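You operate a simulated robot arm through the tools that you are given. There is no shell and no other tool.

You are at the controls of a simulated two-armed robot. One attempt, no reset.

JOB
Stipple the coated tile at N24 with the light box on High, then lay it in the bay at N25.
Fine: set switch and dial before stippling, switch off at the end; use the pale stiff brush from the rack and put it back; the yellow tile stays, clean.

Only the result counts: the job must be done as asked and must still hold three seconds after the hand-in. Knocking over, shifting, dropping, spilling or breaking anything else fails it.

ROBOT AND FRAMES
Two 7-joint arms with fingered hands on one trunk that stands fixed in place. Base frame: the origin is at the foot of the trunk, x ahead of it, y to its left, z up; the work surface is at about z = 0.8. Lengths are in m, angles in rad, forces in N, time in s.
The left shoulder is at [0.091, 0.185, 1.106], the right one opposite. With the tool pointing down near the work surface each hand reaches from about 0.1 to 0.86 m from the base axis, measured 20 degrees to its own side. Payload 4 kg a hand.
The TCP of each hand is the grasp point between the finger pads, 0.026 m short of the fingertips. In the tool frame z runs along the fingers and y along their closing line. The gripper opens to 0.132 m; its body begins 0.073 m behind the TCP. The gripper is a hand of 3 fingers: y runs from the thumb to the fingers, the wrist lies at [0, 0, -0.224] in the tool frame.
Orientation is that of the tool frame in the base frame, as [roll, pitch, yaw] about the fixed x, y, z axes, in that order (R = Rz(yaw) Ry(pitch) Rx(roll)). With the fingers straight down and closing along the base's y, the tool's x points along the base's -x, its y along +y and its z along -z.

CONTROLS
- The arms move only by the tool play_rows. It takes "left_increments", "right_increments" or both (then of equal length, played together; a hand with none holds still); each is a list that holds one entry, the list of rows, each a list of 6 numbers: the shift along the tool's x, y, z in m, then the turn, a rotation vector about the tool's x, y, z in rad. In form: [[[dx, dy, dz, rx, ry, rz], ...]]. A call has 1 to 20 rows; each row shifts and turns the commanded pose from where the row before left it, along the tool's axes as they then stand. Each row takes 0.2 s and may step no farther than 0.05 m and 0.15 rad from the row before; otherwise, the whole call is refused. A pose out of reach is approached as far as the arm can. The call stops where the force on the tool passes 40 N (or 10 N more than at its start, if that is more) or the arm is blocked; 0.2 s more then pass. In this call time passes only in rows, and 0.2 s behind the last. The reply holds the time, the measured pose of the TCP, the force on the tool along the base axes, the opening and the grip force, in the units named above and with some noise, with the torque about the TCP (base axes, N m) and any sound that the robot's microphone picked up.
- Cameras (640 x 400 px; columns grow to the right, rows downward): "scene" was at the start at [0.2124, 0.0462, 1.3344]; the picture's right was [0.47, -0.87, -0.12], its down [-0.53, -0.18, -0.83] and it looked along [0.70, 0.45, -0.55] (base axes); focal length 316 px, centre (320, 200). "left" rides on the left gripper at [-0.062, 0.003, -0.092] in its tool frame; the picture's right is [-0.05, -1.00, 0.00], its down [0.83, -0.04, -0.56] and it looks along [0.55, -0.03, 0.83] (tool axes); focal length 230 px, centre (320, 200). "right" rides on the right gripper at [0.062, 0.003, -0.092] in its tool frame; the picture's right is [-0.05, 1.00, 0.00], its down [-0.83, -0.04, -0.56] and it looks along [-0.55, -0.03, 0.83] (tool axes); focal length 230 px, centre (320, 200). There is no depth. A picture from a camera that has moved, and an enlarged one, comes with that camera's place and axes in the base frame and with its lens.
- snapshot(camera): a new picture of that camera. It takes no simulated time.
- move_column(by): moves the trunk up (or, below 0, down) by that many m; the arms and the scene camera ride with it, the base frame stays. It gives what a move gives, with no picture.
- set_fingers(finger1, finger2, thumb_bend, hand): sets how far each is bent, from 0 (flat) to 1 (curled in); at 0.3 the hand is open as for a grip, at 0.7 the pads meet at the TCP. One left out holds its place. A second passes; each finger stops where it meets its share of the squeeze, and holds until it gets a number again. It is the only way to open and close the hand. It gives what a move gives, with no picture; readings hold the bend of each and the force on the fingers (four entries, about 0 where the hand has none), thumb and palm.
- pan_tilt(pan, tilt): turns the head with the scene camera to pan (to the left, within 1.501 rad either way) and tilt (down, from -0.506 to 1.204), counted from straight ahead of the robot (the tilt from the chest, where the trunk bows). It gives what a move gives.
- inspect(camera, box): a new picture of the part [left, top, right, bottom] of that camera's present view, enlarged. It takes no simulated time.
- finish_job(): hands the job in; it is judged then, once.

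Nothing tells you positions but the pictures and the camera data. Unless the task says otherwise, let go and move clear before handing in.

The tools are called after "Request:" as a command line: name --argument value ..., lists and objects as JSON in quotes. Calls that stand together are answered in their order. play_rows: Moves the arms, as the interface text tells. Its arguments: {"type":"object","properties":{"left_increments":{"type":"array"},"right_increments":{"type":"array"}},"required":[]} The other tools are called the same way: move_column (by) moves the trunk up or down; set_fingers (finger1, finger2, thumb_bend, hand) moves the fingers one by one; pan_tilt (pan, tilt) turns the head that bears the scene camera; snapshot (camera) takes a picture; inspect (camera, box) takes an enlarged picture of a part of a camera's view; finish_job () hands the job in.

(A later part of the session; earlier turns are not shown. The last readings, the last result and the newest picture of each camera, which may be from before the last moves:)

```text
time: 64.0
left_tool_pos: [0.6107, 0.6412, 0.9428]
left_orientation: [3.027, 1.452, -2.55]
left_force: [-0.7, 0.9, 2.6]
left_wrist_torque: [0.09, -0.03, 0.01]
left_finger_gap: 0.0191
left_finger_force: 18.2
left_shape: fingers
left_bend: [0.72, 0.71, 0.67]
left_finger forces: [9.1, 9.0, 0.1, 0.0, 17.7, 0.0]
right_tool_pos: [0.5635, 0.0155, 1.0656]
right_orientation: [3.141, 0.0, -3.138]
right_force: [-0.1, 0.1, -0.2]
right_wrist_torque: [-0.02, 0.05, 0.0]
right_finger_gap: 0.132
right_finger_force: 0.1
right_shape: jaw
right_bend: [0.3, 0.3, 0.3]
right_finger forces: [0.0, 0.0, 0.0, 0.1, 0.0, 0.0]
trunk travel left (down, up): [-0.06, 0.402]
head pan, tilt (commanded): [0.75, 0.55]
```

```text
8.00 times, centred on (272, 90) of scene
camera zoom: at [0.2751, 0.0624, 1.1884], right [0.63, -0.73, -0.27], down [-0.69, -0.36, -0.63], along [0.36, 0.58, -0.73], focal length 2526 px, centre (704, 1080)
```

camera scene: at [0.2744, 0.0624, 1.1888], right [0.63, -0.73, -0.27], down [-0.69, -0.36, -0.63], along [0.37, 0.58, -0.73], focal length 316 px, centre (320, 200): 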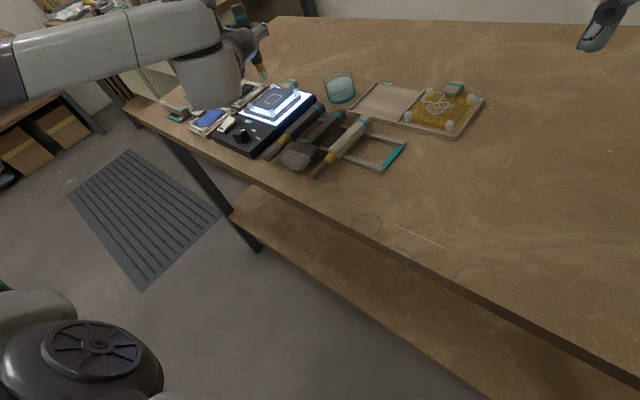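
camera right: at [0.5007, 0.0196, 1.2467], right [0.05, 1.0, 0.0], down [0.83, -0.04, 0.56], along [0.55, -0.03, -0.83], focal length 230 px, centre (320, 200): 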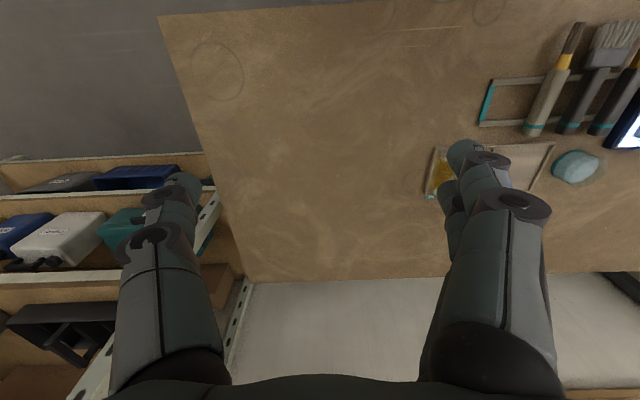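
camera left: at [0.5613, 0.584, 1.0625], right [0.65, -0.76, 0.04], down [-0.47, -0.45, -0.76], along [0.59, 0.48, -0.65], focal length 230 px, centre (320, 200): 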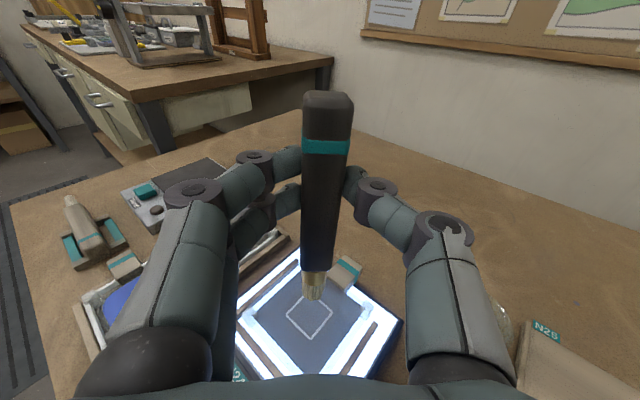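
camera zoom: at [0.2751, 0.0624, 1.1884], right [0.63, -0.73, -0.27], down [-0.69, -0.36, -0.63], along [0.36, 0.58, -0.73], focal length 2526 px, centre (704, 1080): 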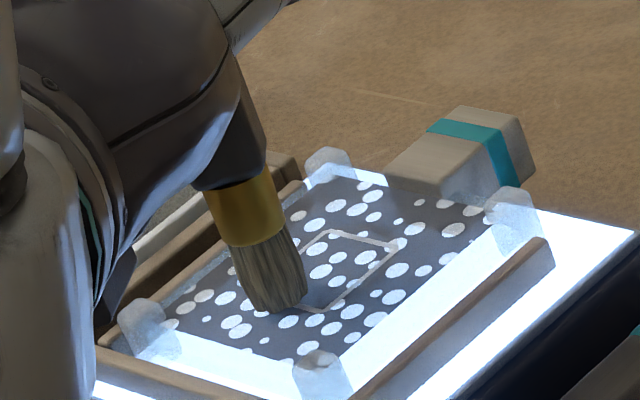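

Now the whole tile is covered with dots. Lifting off straight up and checking the full tile.

Request:
play_rows --left_increments '[[[-0.01, 0, -0.0012, 0, 0, 0], [-0.025, 0, -0.003, 0, 0, 0], [-0.04, 0, -0.0048, 0, 0, 0], [-0.04, 0, -0.0048, 0, 0, 0]]]'

Request:
snapshot --camera "left"

Request:
inspect --camera "left" --box '[224, 260, 416, 380]'

Request:
inspect --camera "scene" --box '[200, 60, 328, 140]'

```text
time: 65.0
left_tool_pos: [0.6123, 0.641, 1.0587]
left_orientation: [3.015, 1.45, -2.565]
left_force: [-0.4, -0.6, -1.1]
left_wrist_torque: [-0.03, -0.02, 0.01]
left_finger_gap: 0.0187
left_finger_force: 17.8
left_shape: fingers
left_bend: [0.72, 0.71, 0.67]
left_finger forces: [9.2, 8.7, 0.1, 0.1, 18.0, 0.0]
right_tool_pos: [0.5633, 0.0166, 1.0648]
right_orientation: [-3.141, 0.002, 3.141]
right_force: [0.1, -0.2, -0.9]
right_wrist_torque: [-0.03, -0.02, 0.01]
right_finger_gap: 0.1317
right_finger_force: 0.0
right_shape: jaw
right_bend: [0.3, 0.3, 0.3]
right_finger forces: [0.0, 0.0, 0.0, 0.0, 0.0, 0.0]
trunk travel left (down, up): [-0.06, 0.402]
head pan, tilt (commanded): [0.75, 0.55]
```

```text
taken
camera left: at [0.5471, 0.5873, 1.1298], right [0.65, -0.76, 0.04], down [-0.47, -0.45, -0.76], along [0.59, 0.48, -0.65], focal length 230 px, centre (320, 200)
```

left: 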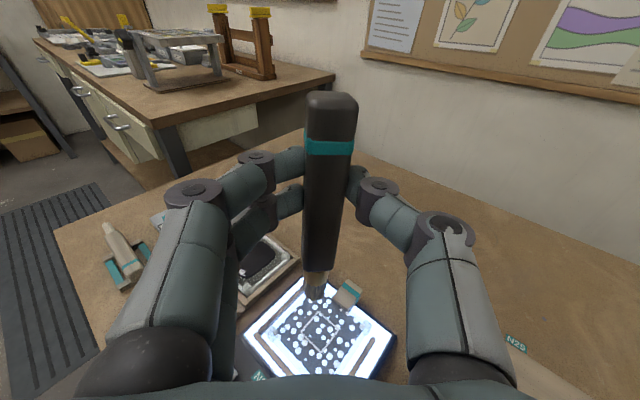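

```text
3.33 times, centred on (320, 320) of left
camera zoom: at [0.5471, 0.5873, 1.1298], right [0.65, -0.76, 0.04], down [-0.47, -0.45, -0.76], along [0.59, 0.48, -0.65], focal length 767 px, centre (320, -200)
```

zoom: 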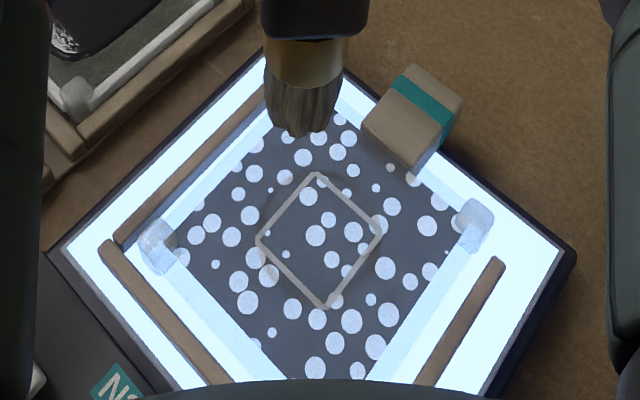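

```text
5.00 times, centred on (264, 100) of scene
camera zoom: at [0.2753, 0.0619, 1.1883], right [0.63, -0.73, -0.27], down [-0.69, -0.36, -0.63], along [0.36, 0.58, -0.73], focal length 1579 px, centre (600, 700)
```

zoom: 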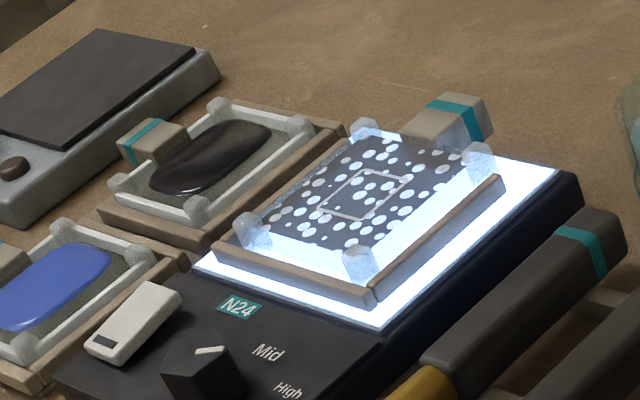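

The whole tile is stippled and its position is unchanged. Now to return the brush: column back up 9 cm first, so I can retrace my way to the rack.

Request:
move_column --by 0.09

Request:
play_rows --left_increments '[[[0, 0, 0, 0, 0.148, 0], [0, 0, 0, 0, 0.148, 0], [0, 0, 0, 0, 0.148, 0]]]'

Request:
snapshot --camera "scene"

```text
time: 66.3
left_tool_pos: [0.6143, 0.6416, 1.1467]
left_orientation: [3.012, 1.449, -2.564]
left_force: [0.3, -0.2, 0.1]
left_wrist_torque: [-0.02, 0.01, 0.01]
left_finger_gap: 0.0186
left_finger_force: 18.3
left_shape: fingers
left_bend: [0.72, 0.71, 0.67]
left_finger forces: [9.2, 8.8, 0.1, 0.1, 18.0, 0.0]
right_tool_pos: [0.5666, 0.0144, 1.1526]
right_orientation: [-3.141, -0.004, -3.14]
right_force: [0.4, 0.4, 0.0]
right_wrist_torque: [0.03, 0.02, -0.02]
right_finger_gap: 0.132
right_finger_force: 0.1
right_shape: jaw
right_bend: [0.3, 0.3, 0.3]
right_finger forces: [0.1, 0.0, 0.0, 0.0, 0.1, 0.1]
trunk travel left (down, up): [-0.15, 0.312]
head pan, tilt (commanded): [0.75, 0.55]
```

```text
time: 67.1
left_tool_pos: [0.6115, 0.6399, 1.1469]
left_orientation: [3.114, 1.005, -2.461]
left_force: [0.3, -0.3, -1.6]
left_wrist_torque: [-0.01, 0.01, 0.0]
left_finger_gap: 0.0186
left_finger_force: 17.7
left_shape: fingers
left_bend: [0.72, 0.71, 0.67]
left_finger forces: [9.0, 8.5, 0.0, 0.0, 17.5, 0.0]
right_tool_pos: [0.5652, 0.0158, 1.1548]
right_orientation: [-3.14, 0.001, -3.139]
right_force: [0.2, -0.6, 0.1]
right_wrist_torque: [0.03, -0.01, 0.0]
right_finger_gap: 0.1318
right_finger_force: 0.1
right_shape: jaw
right_bend: [0.3, 0.3, 0.3]
right_finger forces: [0.0, 0.1, 0.0, 0.0, 0.0, 0.1]
trunk travel left (down, up): [-0.15, 0.312]
head pan, tilt (commanded): [0.75, 0.55]
```

```text
taken
camera scene: at [0.1931, 0.0616, 1.3221], right [0.66, -0.73, -0.17], down [-0.58, -0.36, -0.73], along [0.48, 0.58, -0.66], focal length 316 px, centre (320, 200)
```

scene: 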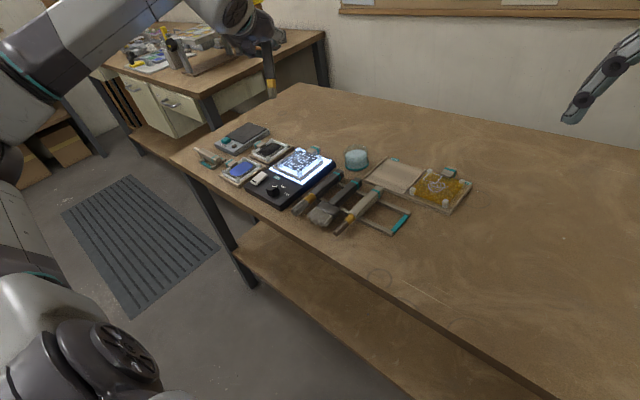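

Clear path back to the rack. I'll carry the brush right while undoing the heading and tilt, ending level above its slot.

Request:
play_rows --left_increments '[[[0.023, -0.0289, -0.0137, 0.0718, 0, 0.0455], [0.0216, -0.0308, -0.0115, 0.0718, 0, 0.0455], [0.0202, -0.0325, -0.0093, 0.0718, 0, 0.0455], [0.0187, -0.034, -0.0068, 0.0718, 0, 0.0455], [0.0171, -0.0352, -0.0044, 0.0718, 0, 0.0455], [0.0155, -0.0362, -0.0019, 0.0718, 0, 0.0455], [0.0138, -0.0369, 0.0008, 0.0718, 0, 0.0455], [0.0121, -0.0373, 0.0035, 0.0718, 0, 0.0455], [0, 0, 0, 0, 0.125, 0], [0, 0, 0, 0, 0.125, 0], [0, 0, 0, 0, 0.125, 0], [0, 0, 0, 0, 0.125, 0], [0, 0, 0, 0, 0.125, 0], [0, 0, 0, 0, 0.125, 0], [0, 0, 0, 0, 0.125, 0], [0, 0, 0, 0, 0.13, 0]]]'

Request:
snapshot --camera "left"

Request:
snapshot --camera "scene"

```text
time: 70.5
left_tool_pos: [0.6177, 0.341, 1.0464]
left_orientation: [3.129, -0.01, -3.116]
left_force: [0.2, -0.4, -0.4]
left_wrist_torque: [0.01, -0.01, -0.01]
left_finger_gap: 0.0185
left_finger_force: 17.1
left_shape: fingers
left_bend: [0.72, 0.71, 0.67]
left_finger forces: [8.8, 8.0, 0.1, 0.0, 16.9, 0.0]
right_tool_pos: [0.5656, 0.0151, 1.1537]
right_orientation: [-3.14, 0.0, -3.14]
right_force: [0.4, 0.5, -0.3]
right_wrist_torque: [-0.04, 0.02, 0.01]
right_finger_gap: 0.1319
right_finger_force: 0.2
right_shape: jaw
right_bend: [0.3, 0.3, 0.3]
right_finger forces: [0.1, 0.0, 0.1, 0.0, 0.0, 0.0]
trunk travel left (down, up): [-0.15, 0.312]
head pan, tilt (commanded): [0.75, 0.55]
```

```text
taken
camera left: at [0.6801, 0.3448, 1.1372], right [0.08, -1.0, -0.01], down [-0.82, -0.07, 0.56], along [-0.56, -0.03, -0.83], focal length 230 px, centre (320, 200)
```

left: 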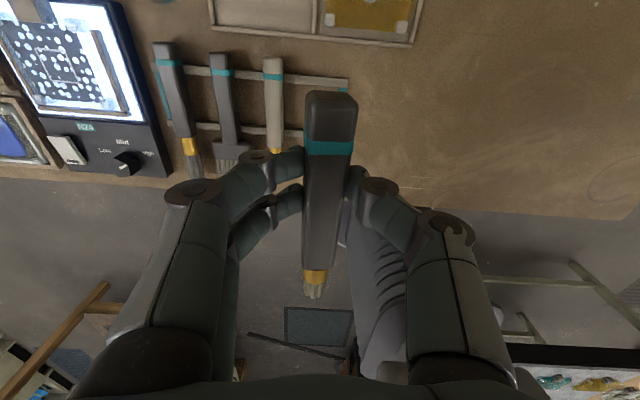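

```text
taken
camera scene: at [0.1945, 0.0618, 1.3217], right [0.66, -0.73, -0.17], down [-0.58, -0.36, -0.73], along [0.48, 0.58, -0.66], focal length 316 px, centre (320, 200)
```

scene: 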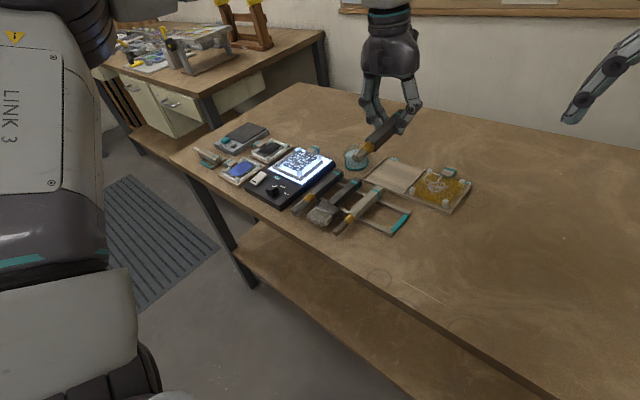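

The brush is above its slot with a slight orientation error. I'll correct that and the x/y offset, then look at the empty slot.

Request:
play_rows --left_increments '[[[0.0099, 0.0025, 0, 0.0126, -0.01, 0.026], [0, 0, 0.03, 0, 0, 0], [0, 0, 0.03, 0, 0, 0], [0, 0, 0.03, 0, 0, 0]]]'

Request:
inspect --camera "left" --box '[224, 40, 416, 160]'

Request:
inspect --camera "scene" --box '[310, 140, 438, 220]'

Request:
snapshot --camera "left"

```text
time: 71.5
left_tool_pos: [0.6079, 0.3455, 0.9565]
left_orientation: [-3.141, 0.001, -3.14]
left_force: [0.6, 0.5, -1.0]
left_wrist_torque: [0.0, -0.04, 0.01]
left_finger_gap: 0.0184
left_finger_force: 16.9
left_shape: fingers
left_bend: [0.72, 0.71, 0.67]
left_finger forces: [8.7, 8.0, 0.0, 0.0, 16.9, 0.0]
right_tool_pos: [0.5644, 0.0167, 1.1541]
right_orientation: [3.142, -0.002, -3.14]
right_force: [0.0, 0.3, 0.3]
right_wrist_torque: [-0.03, 0.0, -0.01]
right_finger_gap: 0.1318
right_finger_force: 0.2
right_shape: jaw
right_bend: [0.3, 0.3, 0.3]
right_finger forces: [0.0, 0.0, 0.0, 0.0, 0.0, 0.0]
trunk travel left (down, up): [-0.15, 0.312]
head pan, tilt (commanded): [0.75, 0.55]
```

```text
3.33 times, centred on (320, 100) of left
camera zoom: at [0.669, 0.348, 1.0483], right [0.05, -1.0, 0.0], down [-0.83, -0.04, 0.55], along [-0.55, -0.03, -0.83], focal length 767 px, centre (320, 533)
```

zoom: 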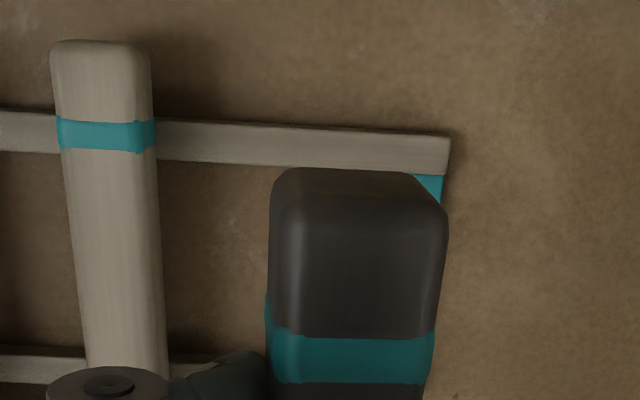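

```text
5.00 times, centred on (374, 180) of scene
camera zoom: at [0.194, 0.0625, 1.3218], right [0.66, -0.73, -0.17], down [-0.58, -0.36, -0.73], along [0.48, 0.58, -0.66], focal length 1579 px, centre (50, 300)
```

zoom: 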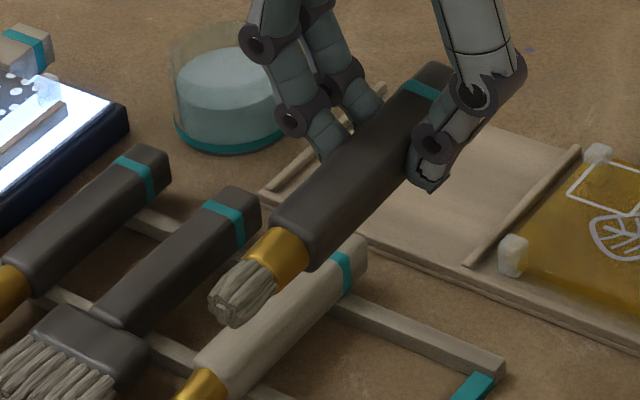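

```text
taken
camera left: at [0.669, 0.348, 1.0483], right [0.05, -1.0, 0.0], down [-0.83, -0.04, 0.55], along [-0.55, -0.03, -0.83], focal length 230 px, centre (320, 200)
```

left: 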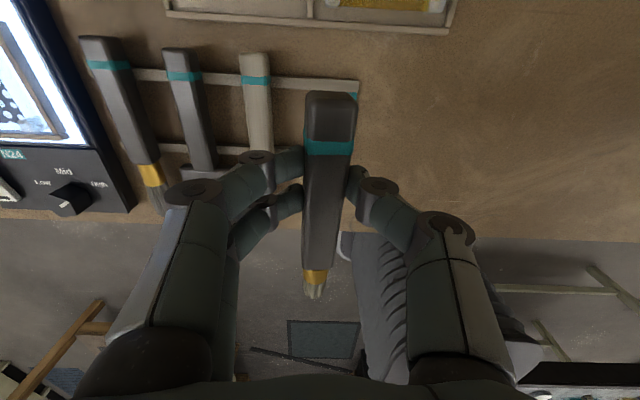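

The brush sits in the hand as when picked, about 2.5 mm to the right of centre. I'll shift to match its original line and lower it to just above the rails.

Request:
play_rows --left_increments '[[[0, -0.0025, 0.03, 0, 0, 0], [0, 0, 0.03, 0, 0, 0], [0, 0, 0.03, 0, 0, 0], [0, 0, 0.015, 0, 0, 0], [0, 0, 0.006, 0, 0, 0]]]'

Request:
inspect --camera "left" --box '[224, 70, 416, 190]'

Request:
inspect --camera "scene" --box '[320, 170, 432, 240]'

```text
time: 72.7
left_tool_pos: [0.6069, 0.3416, 0.847]
left_orientation: [3.141, 0.002, 3.142]
left_force: [-0.5, 1.0, -0.9]
left_wrist_torque: [0.0, 0.01, 0.0]
left_finger_gap: 0.0182
left_finger_force: 16.6
left_shape: fingers
left_bend: [0.72, 0.71, 0.67]
left_finger forces: [8.8, 8.0, 0.0, 0.0, 16.9, 0.0]
right_tool_pos: [0.5631, 0.0149, 1.155]
right_orientation: [3.14, 0.001, -3.141]
right_force: [0.5, -0.2, -0.3]
right_wrist_torque: [-0.01, 0.0, -0.01]
right_finger_gap: 0.1319
right_finger_force: 0.0
right_shape: jaw
right_bend: [0.3, 0.3, 0.3]
right_finger forces: [0.1, 0.1, 0.1, 0.0, 0.0, 0.1]
trunk travel left (down, up): [-0.15, 0.312]
head pan, tilt (commanded): [0.75, 0.55]
```

```text
3.33 times, centred on (320, 130) of left
camera zoom: at [0.6687, 0.3449, 0.9381], right [0.05, -1.0, 0.0], down [-0.83, -0.04, 0.55], along [-0.55, -0.03, -0.83], focal length 767 px, centre (320, 433)
```

zoom: 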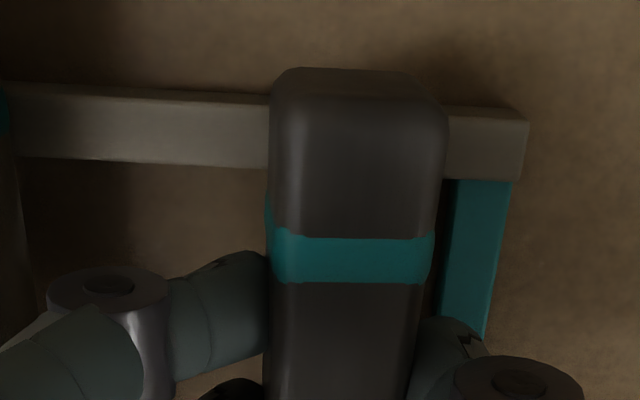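

```text
5.71 times, centred on (376, 205) of scene
camera zoom: at [0.1934, 0.0622, 1.322], right [0.66, -0.73, -0.17], down [-0.58, -0.36, -0.73], along [0.48, 0.58, -0.66], focal length 1804 px, centre (0, 171)
```

zoom: 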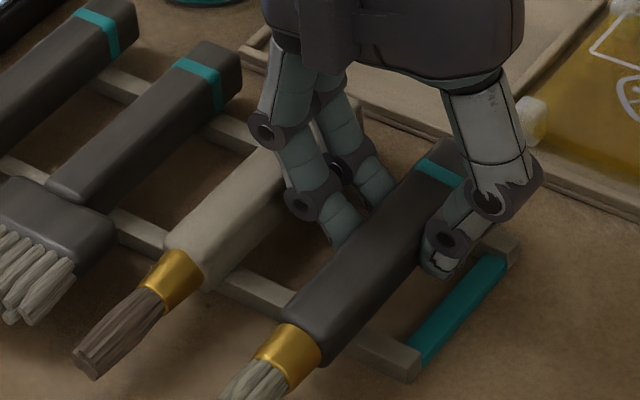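

Nearly seated. Lowering the last few millimetres gently until it touches the rails.

Request:
play_rows --left_increments '[[[0, 0.0008, 0.003, 0, 0, 0], [0, 0, 0.002, 0, 0, 0]]]'

```text
time: 73.3
left_tool_pos: [0.6067, 0.3421, 0.8421]
left_orientation: [-3.141, 0.004, -3.14]
left_force: [-0.6, 0.3, -0.7]
left_wrist_torque: [0.0, 0.01, -0.04]
left_finger_gap: 0.0186
left_finger_force: 16.7
left_shape: fingers
left_bend: [0.72, 0.71, 0.67]
left_finger forces: [8.7, 8.4, 0.0, 0.1, 17.0, 0.0]
right_tool_pos: [0.5631, 0.0166, 1.1536]
right_orientation: [3.142, 0.0, 3.141]
right_force: [-0.5, 0.1, -0.1]
right_wrist_torque: [0.01, 0.0, -0.01]
right_finger_gap: 0.1319
right_finger_force: 0.1
right_shape: jaw
right_bend: [0.3, 0.3, 0.3]
right_finger forces: [0.0, 0.0, 0.1, 0.0, 0.1, 0.1]
trunk travel left (down, up): [-0.15, 0.312]
head pan, tilt (commanded): [0.75, 0.55]
```

Request:
play_rows --left_increments '[[[0, 0, 0.0015, 0, 0, 0], [0, 0, 0.001, 0, 0, 0]]]'

Request:
inspect --camera "scene" --box '[340, 190, 420, 240]'

```text
time: 73.9
left_tool_pos: [0.6075, 0.3419, 0.839]
left_orientation: [-3.141, 0.005, 3.141]
left_force: [0.5, 1.7, 3.5]
left_wrist_torque: [-0.01, 0.05, 0.0]
left_finger_gap: 0.0182
left_finger_force: 18.5
left_shape: fingers
left_bend: [0.72, 0.71, 0.67]
left_finger forces: [8.7, 10.0, 0.0, 0.1, 17.6, 0.0]
right_tool_pos: [0.5643, 0.0155, 1.1544]
right_orientation: [3.14, 0.0, -3.141]
right_force: [0.3, 0.1, 0.6]
right_wrist_torque: [0.03, 0.01, -0.02]
right_finger_gap: 0.1315
right_finger_force: 0.0
right_shape: jaw
right_bend: [0.3, 0.3, 0.3]
right_finger forces: [0.0, 0.0, 0.0, 0.0, 0.0, 0.1]
trunk travel left (down, up): [-0.15, 0.312]
head pan, tilt (commanded): [0.75, 0.55]
```

```text
8.00 times, centred on (380, 215) of scene
camera zoom: at [0.193, 0.0621, 1.3221], right [0.66, -0.73, -0.17], down [-0.58, -0.36, -0.73], along [0.48, 0.58, -0.66], focal length 2526 px, centre (-160, 80)
```

zoom: 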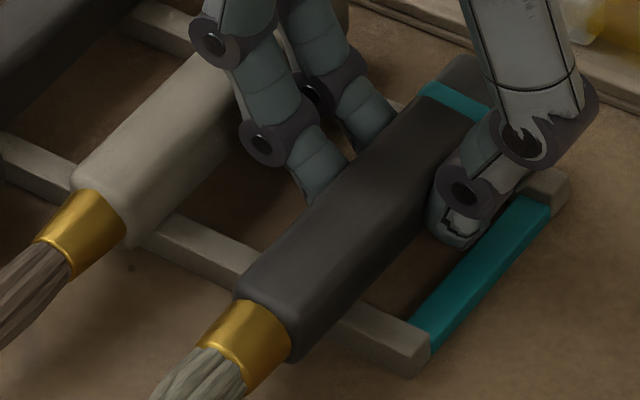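

The handle rests on the rails (3.5 N). Releasing to the same opening as before.

Request:
set_fingers --hand "left" --finger1 0.58 --finger2 0.58 --thumb_bend 0.58

Request:
inspect --camera "left" --box '[224, 80, 416, 200]'

Request:
inspect --camera "scene" --box '[340, 190, 420, 240]'

```text
time: 74.9
left_tool_pos: [0.6076, 0.3415, 0.8387]
left_orientation: [3.141, 0.005, -3.141]
left_force: [0.4, -0.4, 0.0]
left_wrist_torque: [0.0, 0.02, -0.01]
left_finger_gap: 0.044
left_finger_force: 0.1
left_shape: fingers
left_bend: [0.57, 0.57, 0.57]
left_finger forces: [0.0, 0.1, 0.0, 0.0, 0.0, 0.0]
right_tool_pos: [0.5629, 0.0153, 1.1545]
right_orientation: [-3.141, 0.0, 3.14]
right_force: [-0.5, -0.4, 0.2]
right_wrist_torque: [-0.01, 0.0, 0.03]
right_finger_gap: 0.1319
right_finger_force: 0.1
right_shape: jaw
right_bend: [0.3, 0.3, 0.3]
right_finger forces: [0.1, 0.0, 0.1, 0.0, 0.0, 0.1]
trunk travel left (down, up): [-0.15, 0.312]
head pan, tilt (commanded): [0.75, 0.55]
```

```text
3.33 times, centred on (320, 140) of left
camera zoom: at [0.6687, 0.3453, 0.9307], right [0.05, -1.0, 0.0], down [-0.83, -0.04, 0.55], along [-0.55, -0.03, -0.83], focal length 767 px, centre (320, 400)
```

zoom: 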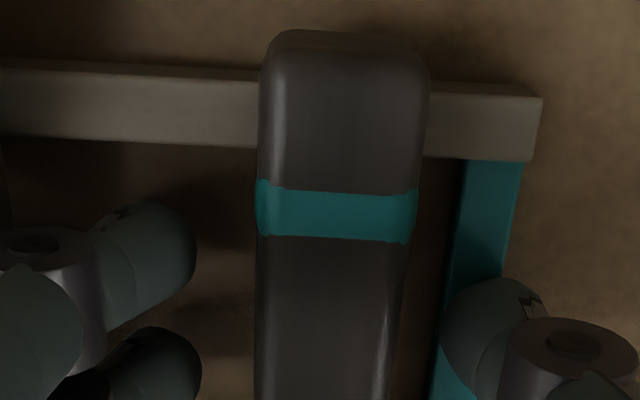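

```text
8.00 times, centred on (380, 215) of scene
camera zoom: at [0.1933, 0.0621, 1.322], right [0.66, -0.73, -0.17], down [-0.58, -0.36, -0.73], along [0.48, 0.58, -0.66], focal length 2526 px, centre (-160, 80)
```

zoom: 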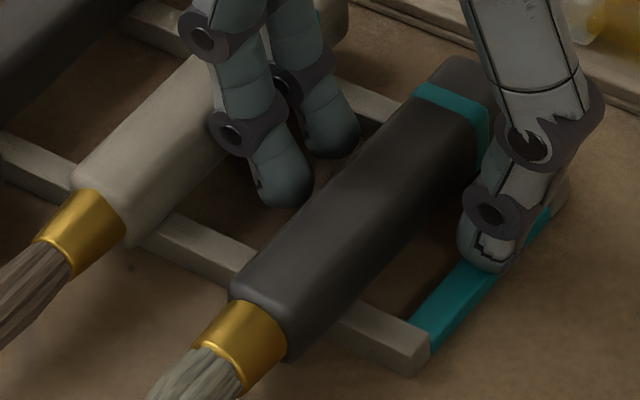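

The brush is back in its slot with the same gap to the teal bar as before. Raising the hand straight up and checking the rack.

Request:
play_rows --left_increments '[[[0, 0, -0.02, 0, 0, 0], [0, 0, -0.03, 0, 0, 0], [0, 0, -0.04, 0, 0, 0], [0, 0, -0.04, 0, 0, 0], [0, 0, -0.04, 0, 0, 0]]]'

Request:
snapshot --camera "left"

Request:
inspect --camera "scene" --box '[280, 140, 440, 240]'

```text
time: 76.1
left_tool_pos: [0.6044, 0.3433, 1.0102]
left_orientation: [3.142, 0.003, 3.141]
left_force: [-0.2, 0.9, 0.1]
left_wrist_torque: [0.01, 0.0, -0.01]
left_finger_gap: 0.0441
left_finger_force: 0.2
left_shape: fingers
left_bend: [0.57, 0.57, 0.57]
left_finger forces: [0.1, 0.1, 0.0, 0.0, 0.0, 0.1]
right_tool_pos: [0.5642, 0.0154, 1.1549]
right_orientation: [3.141, 0.0, 3.141]
right_force: [0.1, -1.2, 0.0]
right_wrist_torque: [0.01, 0.0, -0.04]
right_finger_gap: 0.1321
right_finger_force: 0.1
right_shape: jaw
right_bend: [0.3, 0.3, 0.3]
right_finger forces: [0.0, 0.0, 0.0, 0.0, 0.0, 0.0]
trunk travel left (down, up): [-0.15, 0.312]
head pan, tilt (commanded): [0.75, 0.55]
```

```text
taken
camera left: at [0.6678, 0.3459, 1.102], right [0.05, -1.0, 0.0], down [-0.83, -0.04, 0.55], along [-0.55, -0.03, -0.83], focal length 230 px, centre (320, 200)
```

left: 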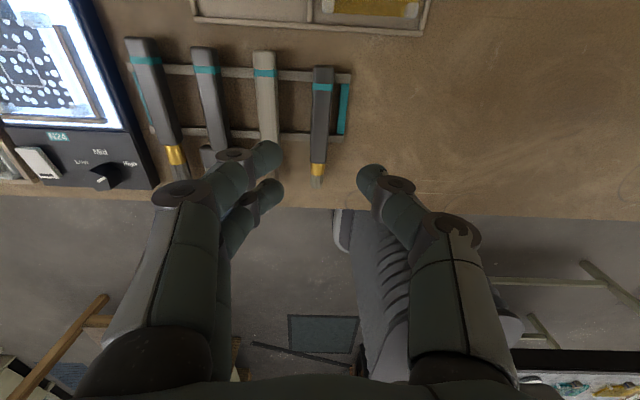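

```text
4.00 times, centred on (360, 190) of scene
camera zoom: at [0.1925, 0.0616, 1.3222], right [0.66, -0.73, -0.17], down [-0.58, -0.36, -0.73], along [0.48, 0.58, -0.66], focal length 1263 px, centre (160, 240)
```

zoom: 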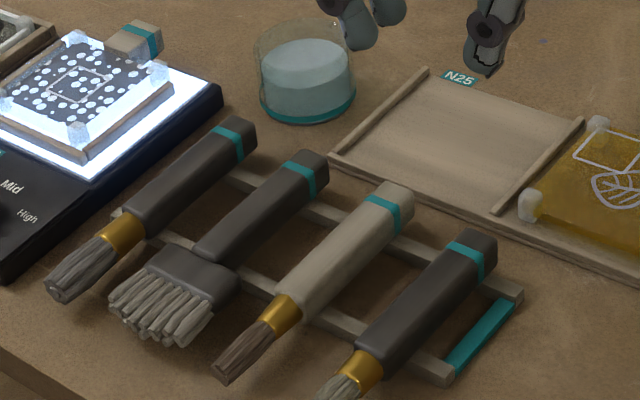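

The brush is back and the rack looks as before. Next the tile: its tab sticks out toward +x at about (0.70, 0.64). I'll tilt the hand 35° (for reach; the wrist camera then looks straight down) and move above the tab.

Request:
play_rows --left_increments '[[[0, 0, 0, 0, -0.1222, 0], [0, 0, 0, 0, -0.1222, 0], [0, 0, 0, 0, -0.1222, 0], [0, 0, 0, 0, -0.1222, 0], [0, 0, 0, 0, -0.1222, 0], [-0.0122, 0.0427, 0.005, 0, 0, 0], [-0.0122, 0.0427, 0.005, 0, 0, 0], [-0.0122, 0.0427, 0.005, 0, 0, 0], [-0.0122, 0.0427, 0.005, 0, 0, 0], [-0.0122, 0.0427, 0.005, 0, 0, 0], [-0.0122, 0.0427, 0.005, 0, 0, 0], [-0.0122, 0.0427, 0.005, 0, 0, 0]]]'

Request:
snapshot --camera "left"

Request:
snapshot --camera "scene"

```text
time: 78.7
left_tool_pos: [0.6971, 0.6421, 1.0278]
left_orientation: [3.142, 0.613, -3.141]
left_force: [-0.4, 1.0, 0.2]
left_wrist_torque: [0.02, 0.01, -0.03]
left_finger_gap: 0.0438
left_finger_force: 0.0
left_shape: fingers
left_bend: [0.57, 0.57, 0.57]
left_finger forces: [0.0, 0.1, 0.0, 0.0, 0.0, 0.0]
right_tool_pos: [0.566, 0.0163, 1.1538]
right_orientation: [-3.142, -0.001, -3.14]
right_force: [-1.2, 0.6, -0.7]
right_wrist_torque: [0.0, 0.01, 0.03]
right_finger_gap: 0.1319
right_finger_force: 0.0
right_shape: jaw
right_bend: [0.3, 0.3, 0.3]
right_finger forces: [0.0, 0.0, 0.0, 0.1, 0.0, 0.0]
trunk travel left (down, up): [-0.15, 0.312]
head pan, tilt (commanded): [0.75, 0.55]
```

```text
taken
camera left: at [0.6948, 0.6453, 1.1387], right [0.04, -1.0, 0.03], down [-1.0, -0.04, -0.02], along [0.02, -0.03, -1.0], focal length 230 px, centre (320, 200)
```

left: 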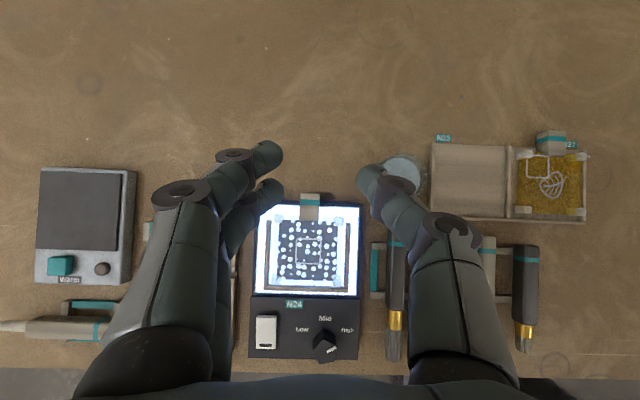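

```text
taken
camera scene: at [0.194, 0.0628, 1.3218], right [0.66, -0.73, -0.17], down [-0.58, -0.36, -0.73], along [0.48, 0.58, -0.66], focal length 316 px, centre (320, 200)
```

scene: 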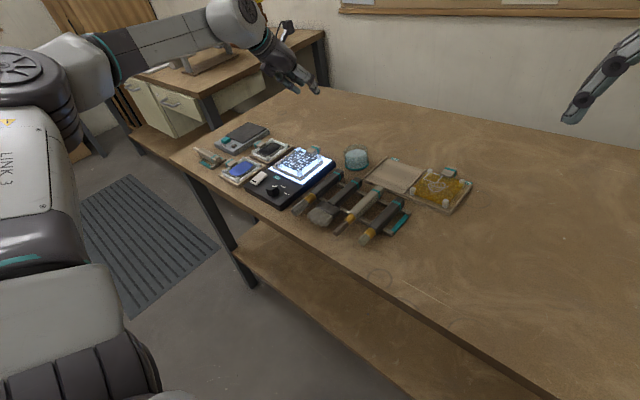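

I have a clear top-down view of the whole bench. Enlarging the tile with its tab, and the two bays with the yellow tile as the reference for how a tile sits.

Request:
inspect --camera "left" --box '[240, 180, 384, 270]'

Request:
inspect --camera "left" --box '[416, 120, 608, 240]'

Request:
inspect --camera "scene" --box '[264, 130, 344, 180]'

Request:
inspect --camera "scene" --box '[352, 140, 480, 220]'

```text
4.44 times, centred on (312, 225) of left
camera zoom: at [0.6948, 0.6453, 1.1387], right [0.04, -1.0, 0.03], down [-1.0, -0.04, -0.02], along [0.02, -0.03, -1.0], focal length 1022 px, centre (356, 89)
```

zoom: 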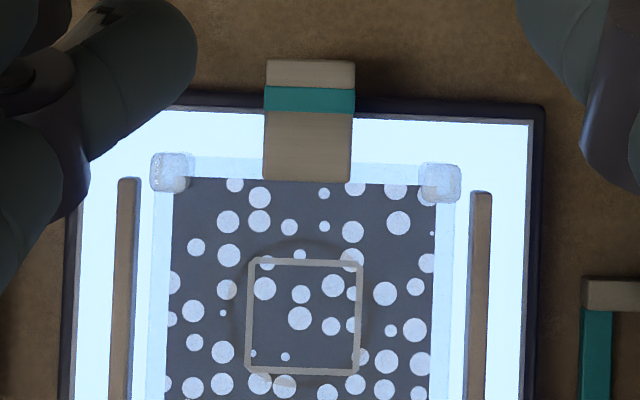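

```text
3.33 times, centred on (512, 180) of left
camera zoom: at [0.6948, 0.6453, 1.1387], right [0.04, -1.0, 0.03], down [-1.0, -0.04, -0.02], along [0.02, -0.03, -1.0], focal length 767 px, centre (-320, 267)
```

zoom: 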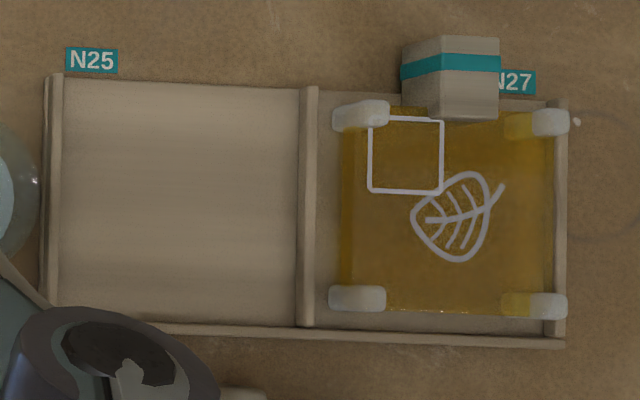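

```text
8.00 times, centred on (304, 155) of scene
camera zoom: at [0.194, 0.0628, 1.3218], right [0.66, -0.73, -0.17], down [-0.58, -0.36, -0.73], along [0.48, 0.58, -0.66], focal length 2526 px, centre (448, 560)
```

zoom: 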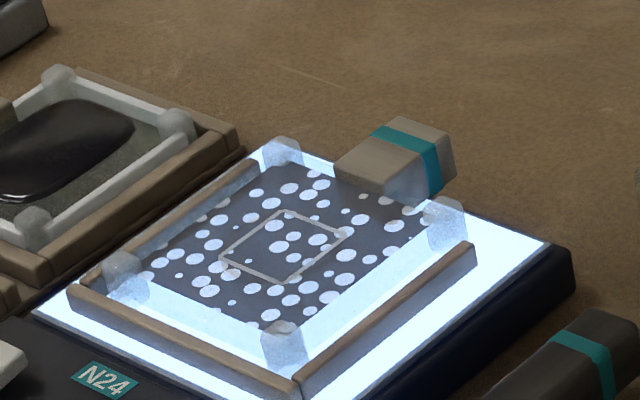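

```text
5.00 times, centred on (416, 180) of scene
camera zoom: at [0.194, 0.0628, 1.3218], right [0.66, -0.73, -0.17], down [-0.58, -0.36, -0.73], along [0.48, 0.58, -0.66], focal length 1579 px, centre (-160, 300)
```

zoom: 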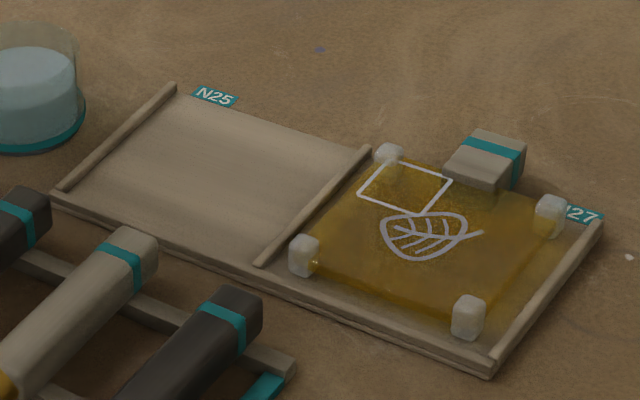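

The tab is 26 mm wide (y≈0.6505), spans x≈0.673–0.7085 with its top at z≈0.842; the corner posts leave about 2 cm beside it. A straight-down grip is best, and lowering the trunk brings the shoulders forward for reach, so I'll raise the hand and lower the column.

Request:
play_rows --left_increments '[[[-0.0192, 0.0028, -0.0273, 0, 0, 0], [-0.0192, 0.0028, -0.0273, 0, 0, 0], [-0.0192, 0.0028, -0.0273, 0, 0, 0], [-0.0115, 0, -0.0164, 0, 0, 0]]]'

Request:
move_column --by -0.12

Request:
snapshot --camera "scene"

Request:
snapshot --camera "right"

```text
time: 79.7
left_tool_pos: [0.6941, 0.6488, 1.1484]
left_orientation: [3.14, 0.613, 3.14]
left_force: [0.0, 0.1, 0.0]
left_wrist_torque: [-0.01, 0.01, 0.02]
left_finger_gap: 0.044
left_finger_force: 0.0
left_shape: fingers
left_bend: [0.57, 0.57, 0.57]
left_finger forces: [0.1, 0.0, 0.0, 0.0, 0.0, 0.0]
right_tool_pos: [0.5646, 0.0145, 1.1534]
right_orientation: [3.139, 0.0, 3.141]
right_force: [0.7, 0.1, 0.4]
right_wrist_torque: [0.0, -0.06, -0.03]
right_finger_gap: 0.1319
right_finger_force: 0.0
right_shape: jaw
right_bend: [0.3, 0.3, 0.3]
right_finger forces: [0.1, 0.0, 0.0, 0.0, 0.1, 0.0]
trunk travel left (down, up): [-0.15, 0.312]
head pan, tilt (commanded): [0.75, 0.55]
```

```text
time: 81.2
left_tool_pos: [0.6946, 0.6504, 1.0311]
left_orientation: [3.141, 0.616, -3.141]
left_force: [-1.0, -0.5, -0.1]
left_wrist_torque: [0.0, -0.02, -0.01]
left_finger_gap: 0.0439
left_finger_force: 0.0
left_shape: fingers
left_bend: [0.57, 0.57, 0.57]
left_finger forces: [0.0, 0.0, 0.0, 0.0, 0.0, 0.1]
right_tool_pos: [0.5624, 0.0152, 1.0363]
right_orientation: [-3.142, 0.003, -3.139]
right_force: [0.3, -0.7, -0.3]
right_wrist_torque: [0.02, -0.05, 0.0]
right_finger_gap: 0.1317
right_finger_force: 0.1
right_shape: jaw
right_bend: [0.3, 0.3, 0.3]
right_finger forces: [0.0, 0.0, 0.0, 0.0, 0.1, 0.0]
trunk travel left (down, up): [-0.03, 0.432]
head pan, tilt (commanded): [0.75, 0.55]
```

```text
taken
camera scene: at [0.3045, 0.0621, 1.1391], right [0.61, -0.73, -0.31], down [-0.73, -0.36, -0.59], along [0.32, 0.58, -0.75], focal length 316 px, centre (320, 200)
```

scene: 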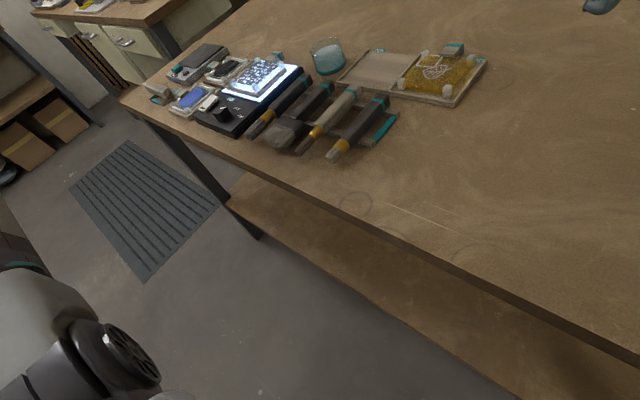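

```text
taken
camera right: at [0.4998, 0.0195, 1.128], right [0.05, 1.0, 0.0], down [0.83, -0.04, 0.56], along [0.56, -0.03, -0.83], focal length 230 px, centre (320, 200)
```

right: 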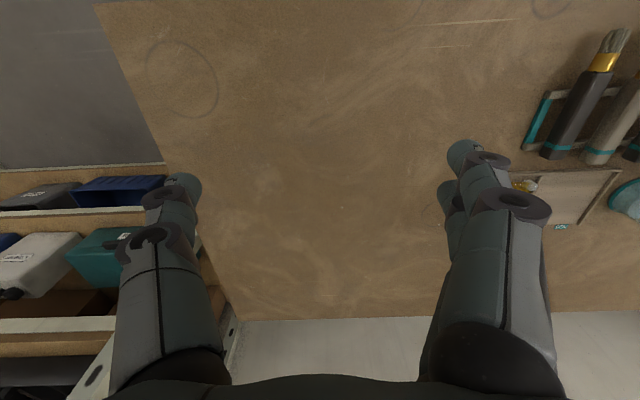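

The trunk has bowed forward, giving more reach. I'll re-aim the head and straighten the hand to point straight down above the tab.

Request:
pan_tilt --pan 0.8 --tilt 0.3

Request:
play_rows --left_increments '[[[0, 0, 0, 0, 0.1232, 0], [0, 0, 0, 0, 0.1232, 0], [0, 0, 0, 0, 0.1232, 0], [0, 0, 0, 0, 0.1232, 0], [0, 0, 0, 0, 0.1232, 0]]]'

Request:
snapshot --camera "scene"

Request:
snapshot --camera "left"

```text
time: 81.9
left_tool_pos: [0.6967, 0.651, 1.0286]
left_orientation: [3.141, 0.615, -3.141]
left_force: [-0.2, -0.6, -0.2]
left_wrist_torque: [0.0, -0.01, 0.02]
left_finger_gap: 0.044
left_finger_force: 0.0
left_shape: fingers
left_bend: [0.57, 0.57, 0.57]
left_finger forces: [0.0, 0.1, 0.0, 0.0, 0.0, 0.0]
right_tool_pos: [0.5634, 0.0157, 1.0328]
right_orientation: [3.141, -0.001, -3.14]
right_force: [-0.4, -0.6, 0.4]
right_wrist_torque: [-0.05, -0.02, 0.03]
right_finger_gap: 0.1318
right_finger_force: 0.0
right_shape: jaw
right_bend: [0.3, 0.3, 0.3]
right_finger forces: [0.0, 0.1, 0.1, 0.0, 0.0, 0.0]
trunk travel left (down, up): [-0.03, 0.432]
head pan, tilt (commanded): [0.799, 0.3]
```

```text
time: 83.1
left_tool_pos: [0.6953, 0.6497, 1.0298]
left_orientation: [3.141, 0.121, 3.14]
left_force: [-0.6, 0.5, 0.5]
left_wrist_torque: [-0.04, 0.0, 0.02]
left_finger_gap: 0.0442
left_finger_force: 0.0
left_shape: fingers
left_bend: [0.57, 0.57, 0.57]
left_finger forces: [0.0, 0.0, 0.0, 0.0, 0.0, 0.0]
left hand out of reach, approached as far as the arm can: row 5
right_tool_pos: [0.5648, 0.0156, 1.0357]
right_orientation: [-3.141, 0.002, -3.141]
right_force: [0.6, 0.2, -0.8]
right_wrist_torque: [-0.01, 0.02, -0.03]
right_finger_gap: 0.1324
right_finger_force: 0.2
right_shape: jaw
right_bend: [0.3, 0.3, 0.3]
right_finger forces: [0.1, 0.0, 0.0, 0.0, 0.1, 0.1]
trunk travel left (down, up): [-0.03, 0.432]
head pan, tilt (commanded): [0.799, 0.3]
```

```text
taken
camera scene: at [0.3147, 0.0681, 1.1595], right [0.64, -0.7, -0.32], down [-0.62, -0.21, -0.76], along [0.46, 0.68, -0.57], focal length 316 px, centre (320, 200)
```

scene: 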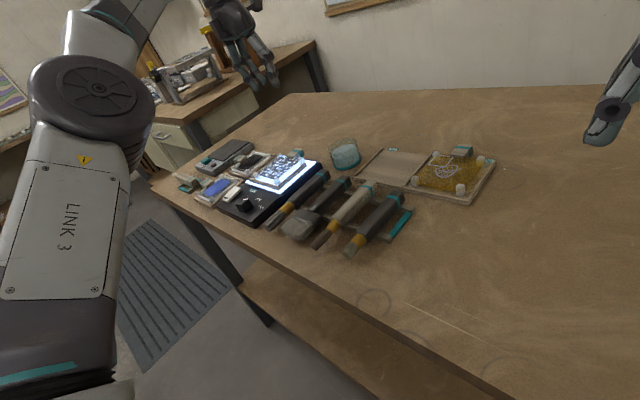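

```text
taken
camera left: at [0.746, 0.6524, 1.1285], right [0.05, -1.0, 0.01], down [-0.89, -0.04, 0.45], along [-0.45, -0.03, -0.89], focal length 230 px, centre (320, 200)
```

left: 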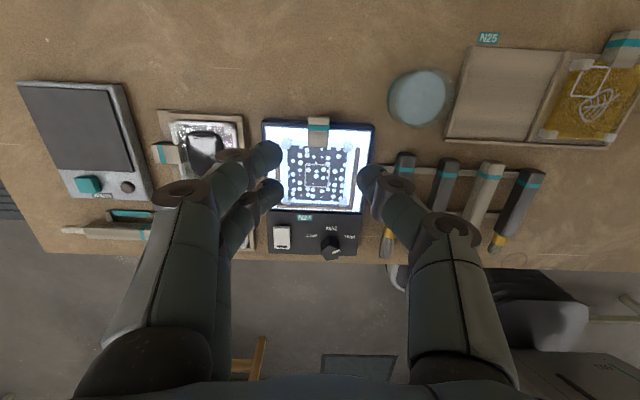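

Almost straight (7° left), limited by height. Going lower should free it: I'll descend to z≈0.90 and finish straightening.

Request:
play_rows --left_increments '[[[0.0048, 0, 0.0397, 0, 0, 0], [0.0048, 0, 0.0397, 0, 0, 0], [0.0048, 0, 0.0397, 0, 0, 0], [-0.002, 0, 0, 0, 0.12, 0]]]'

Request:
snapshot --camera "left"

Request:
inspect --camera "left" --box '[224, 70, 416, 190]'

Request:
inspect --camera "scene" --box '[220, 110, 380, 210]'

```text
time: 84.1
left_tool_pos: [0.6995, 0.6486, 0.9083]
left_orientation: [3.14, -0.003, 3.141]
left_force: [0.3, -0.8, -0.2]
left_wrist_torque: [0.0, 0.02, 0.01]
left_finger_gap: 0.0438
left_finger_force: 0.0
left_shape: fingers
left_bend: [0.57, 0.57, 0.57]
left_finger forces: [0.1, 0.0, 0.0, 0.0, 0.0, 0.0]
right_tool_pos: [0.5653, 0.0157, 1.0335]
right_orientation: [3.14, -0.001, -3.141]
right_force: [0.0, 0.5, 0.0]
right_wrist_torque: [0.02, 0.0, 0.03]
right_finger_gap: 0.1315
right_finger_force: 0.1
right_shape: jaw
right_bend: [0.3, 0.3, 0.3]
right_finger forces: [0.1, 0.2, 0.0, 0.1, 0.1, 0.1]
trunk travel left (down, up): [-0.03, 0.432]
head pan, tilt (commanded): [0.799, 0.3]
```

```text
taken
camera left: at [0.7617, 0.6523, 0.9994], right [0.05, -1.0, 0.0], down [-0.83, -0.04, 0.56], along [-0.56, -0.03, -0.83], focal length 230 px, centre (320, 200)
```

left: 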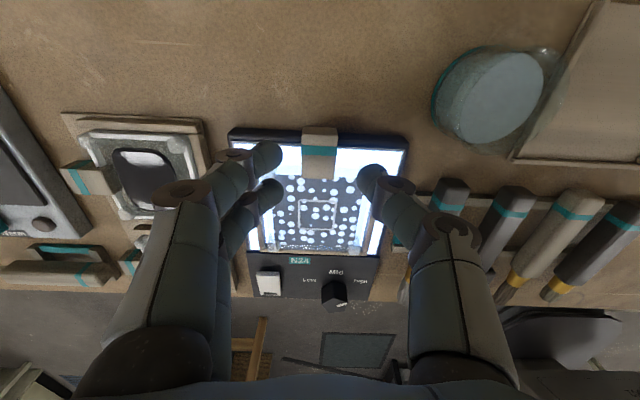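

```text
3.33 times, centred on (320, 130) of left
camera zoom: at [0.7617, 0.6523, 0.9994], right [0.05, -1.0, 0.0], down [-0.83, -0.04, 0.56], along [-0.56, -0.03, -0.83], focal length 767 px, centre (320, 433)
```

zoom: 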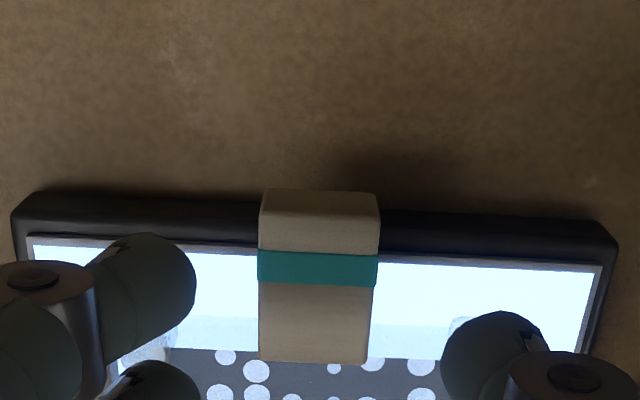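

```text
4.00 times, centred on (300, 160) of scene
camera zoom: at [0.3175, 0.0671, 1.1582], right [0.64, -0.7, -0.33], down [-0.62, -0.21, -0.76], along [0.46, 0.69, -0.57], focal length 1263 px, centre (400, 360)
```

zoom: 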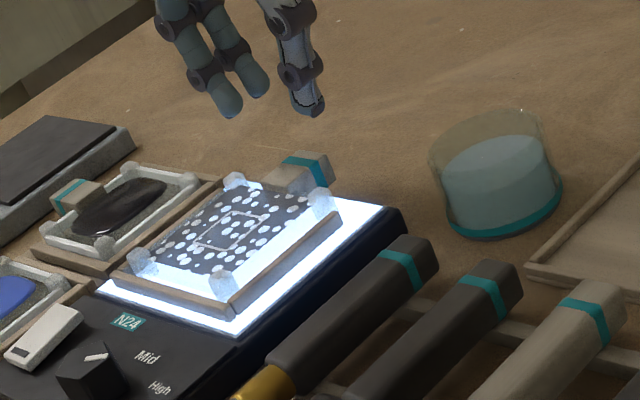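

The hand now points straight down, centred on the tab to within 1 mm, with the finger pair just outside the corner posts. I'll narrow the fingers and descend partway to check clearance to the post.

Request:
set_fingers --hand "left" --finger1 0.605 --finger2 0.605 --thumb_bend 0.58

Request:
play_rows --left_increments '[[[0.0025, 0.0005, 0.02, 0, 0, 0], [0, 0, 0.015, 0, 0, 0]]]'

Request:
inspect --camera "left" --box '[224, 80, 416, 200]'

Request:
inspect --camera "scene" --box '[256, 120, 336, 170]'

```text
time: 85.1
left_tool_pos: [0.6987, 0.6501, 0.9091]
left_orientation: [3.142, 0.002, 3.141]
left_force: [0.2, -0.6, -0.1]
left_wrist_torque: [0.03, 0.01, 0.0]
left_finger_gap: 0.04
left_finger_force: 0.1
left_shape: fingers
left_bend: [0.6, 0.6, 0.57]
left_finger forces: [0.1, 0.1, 0.0, 0.0, 0.1, 0.2]
right_tool_pos: [0.564, 0.0168, 1.0349]
right_orientation: [3.141, -0.001, -3.141]
right_force: [0.0, -0.7, 0.0]
right_wrist_torque: [-0.02, -0.02, 0.04]
right_finger_gap: 0.132
right_finger_force: 0.0
right_shape: jaw
right_bend: [0.3, 0.3, 0.3]
right_finger forces: [0.1, 0.0, 0.0, 0.1, 0.0, 0.1]
trunk travel left (down, up): [-0.03, 0.432]
head pan, tilt (commanded): [0.799, 0.3]
```

```text
time: 85.7
left_tool_pos: [0.697, 0.6495, 0.8744]
left_orientation: [-3.141, 0.001, 3.141]
left_force: [0.0, 0.0, 0.2]
left_wrist_torque: [0.0, -0.03, 0.0]
left_finger_gap: 0.0399
left_finger_force: 0.0
left_shape: fingers
left_bend: [0.6, 0.6, 0.57]
left_finger forces: [0.0, 0.0, 0.1, 0.0, 0.0, 0.0]
right_tool_pos: [0.5646, 0.017, 1.0342]
right_orientation: [3.141, 0.001, -3.141]
right_force: [0.4, 0.3, -1.1]
right_wrist_torque: [0.01, -0.04, 0.02]
right_finger_gap: 0.132
right_finger_force: 0.0
right_shape: jaw
right_bend: [0.3, 0.3, 0.3]
right_finger forces: [0.1, 0.0, 0.0, 0.0, 0.0, 0.0]
trunk travel left (down, up): [-0.03, 0.432]
head pan, tilt (commanded): [0.799, 0.3]
```

```text
3.33 times, centred on (320, 140) of left
camera zoom: at [0.7582, 0.6532, 0.9658], right [0.05, -1.0, 0.0], down [-0.83, -0.04, 0.55], along [-0.55, -0.03, -0.83], focal length 767 px, centre (320, 400)
```

zoom: 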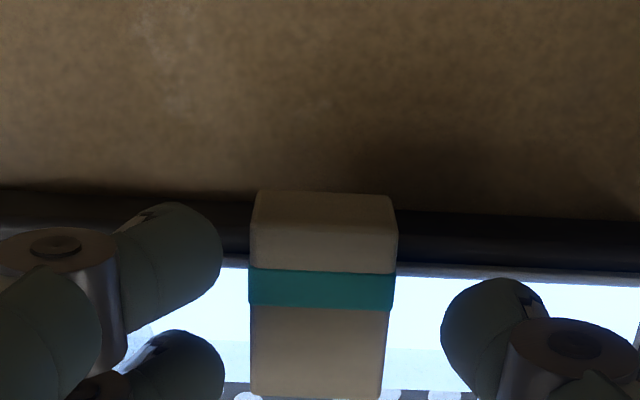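

```text
8.00 times, centred on (296, 145) of scene
camera zoom: at [0.316, 0.0679, 1.1589], right [0.64, -0.7, -0.33], down [-0.62, -0.21, -0.76], along [0.46, 0.68, -0.57], focal length 2526 px, centre (512, 640)
```

zoom: 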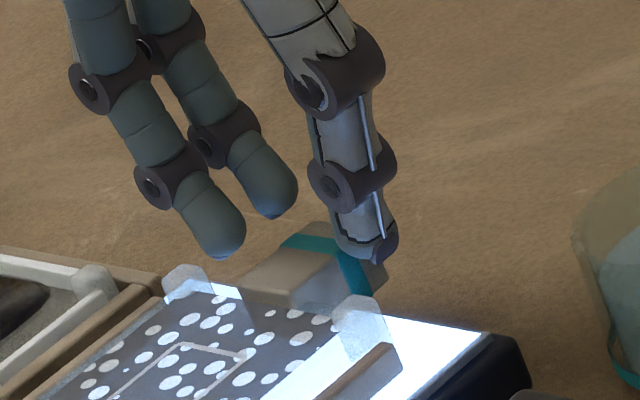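

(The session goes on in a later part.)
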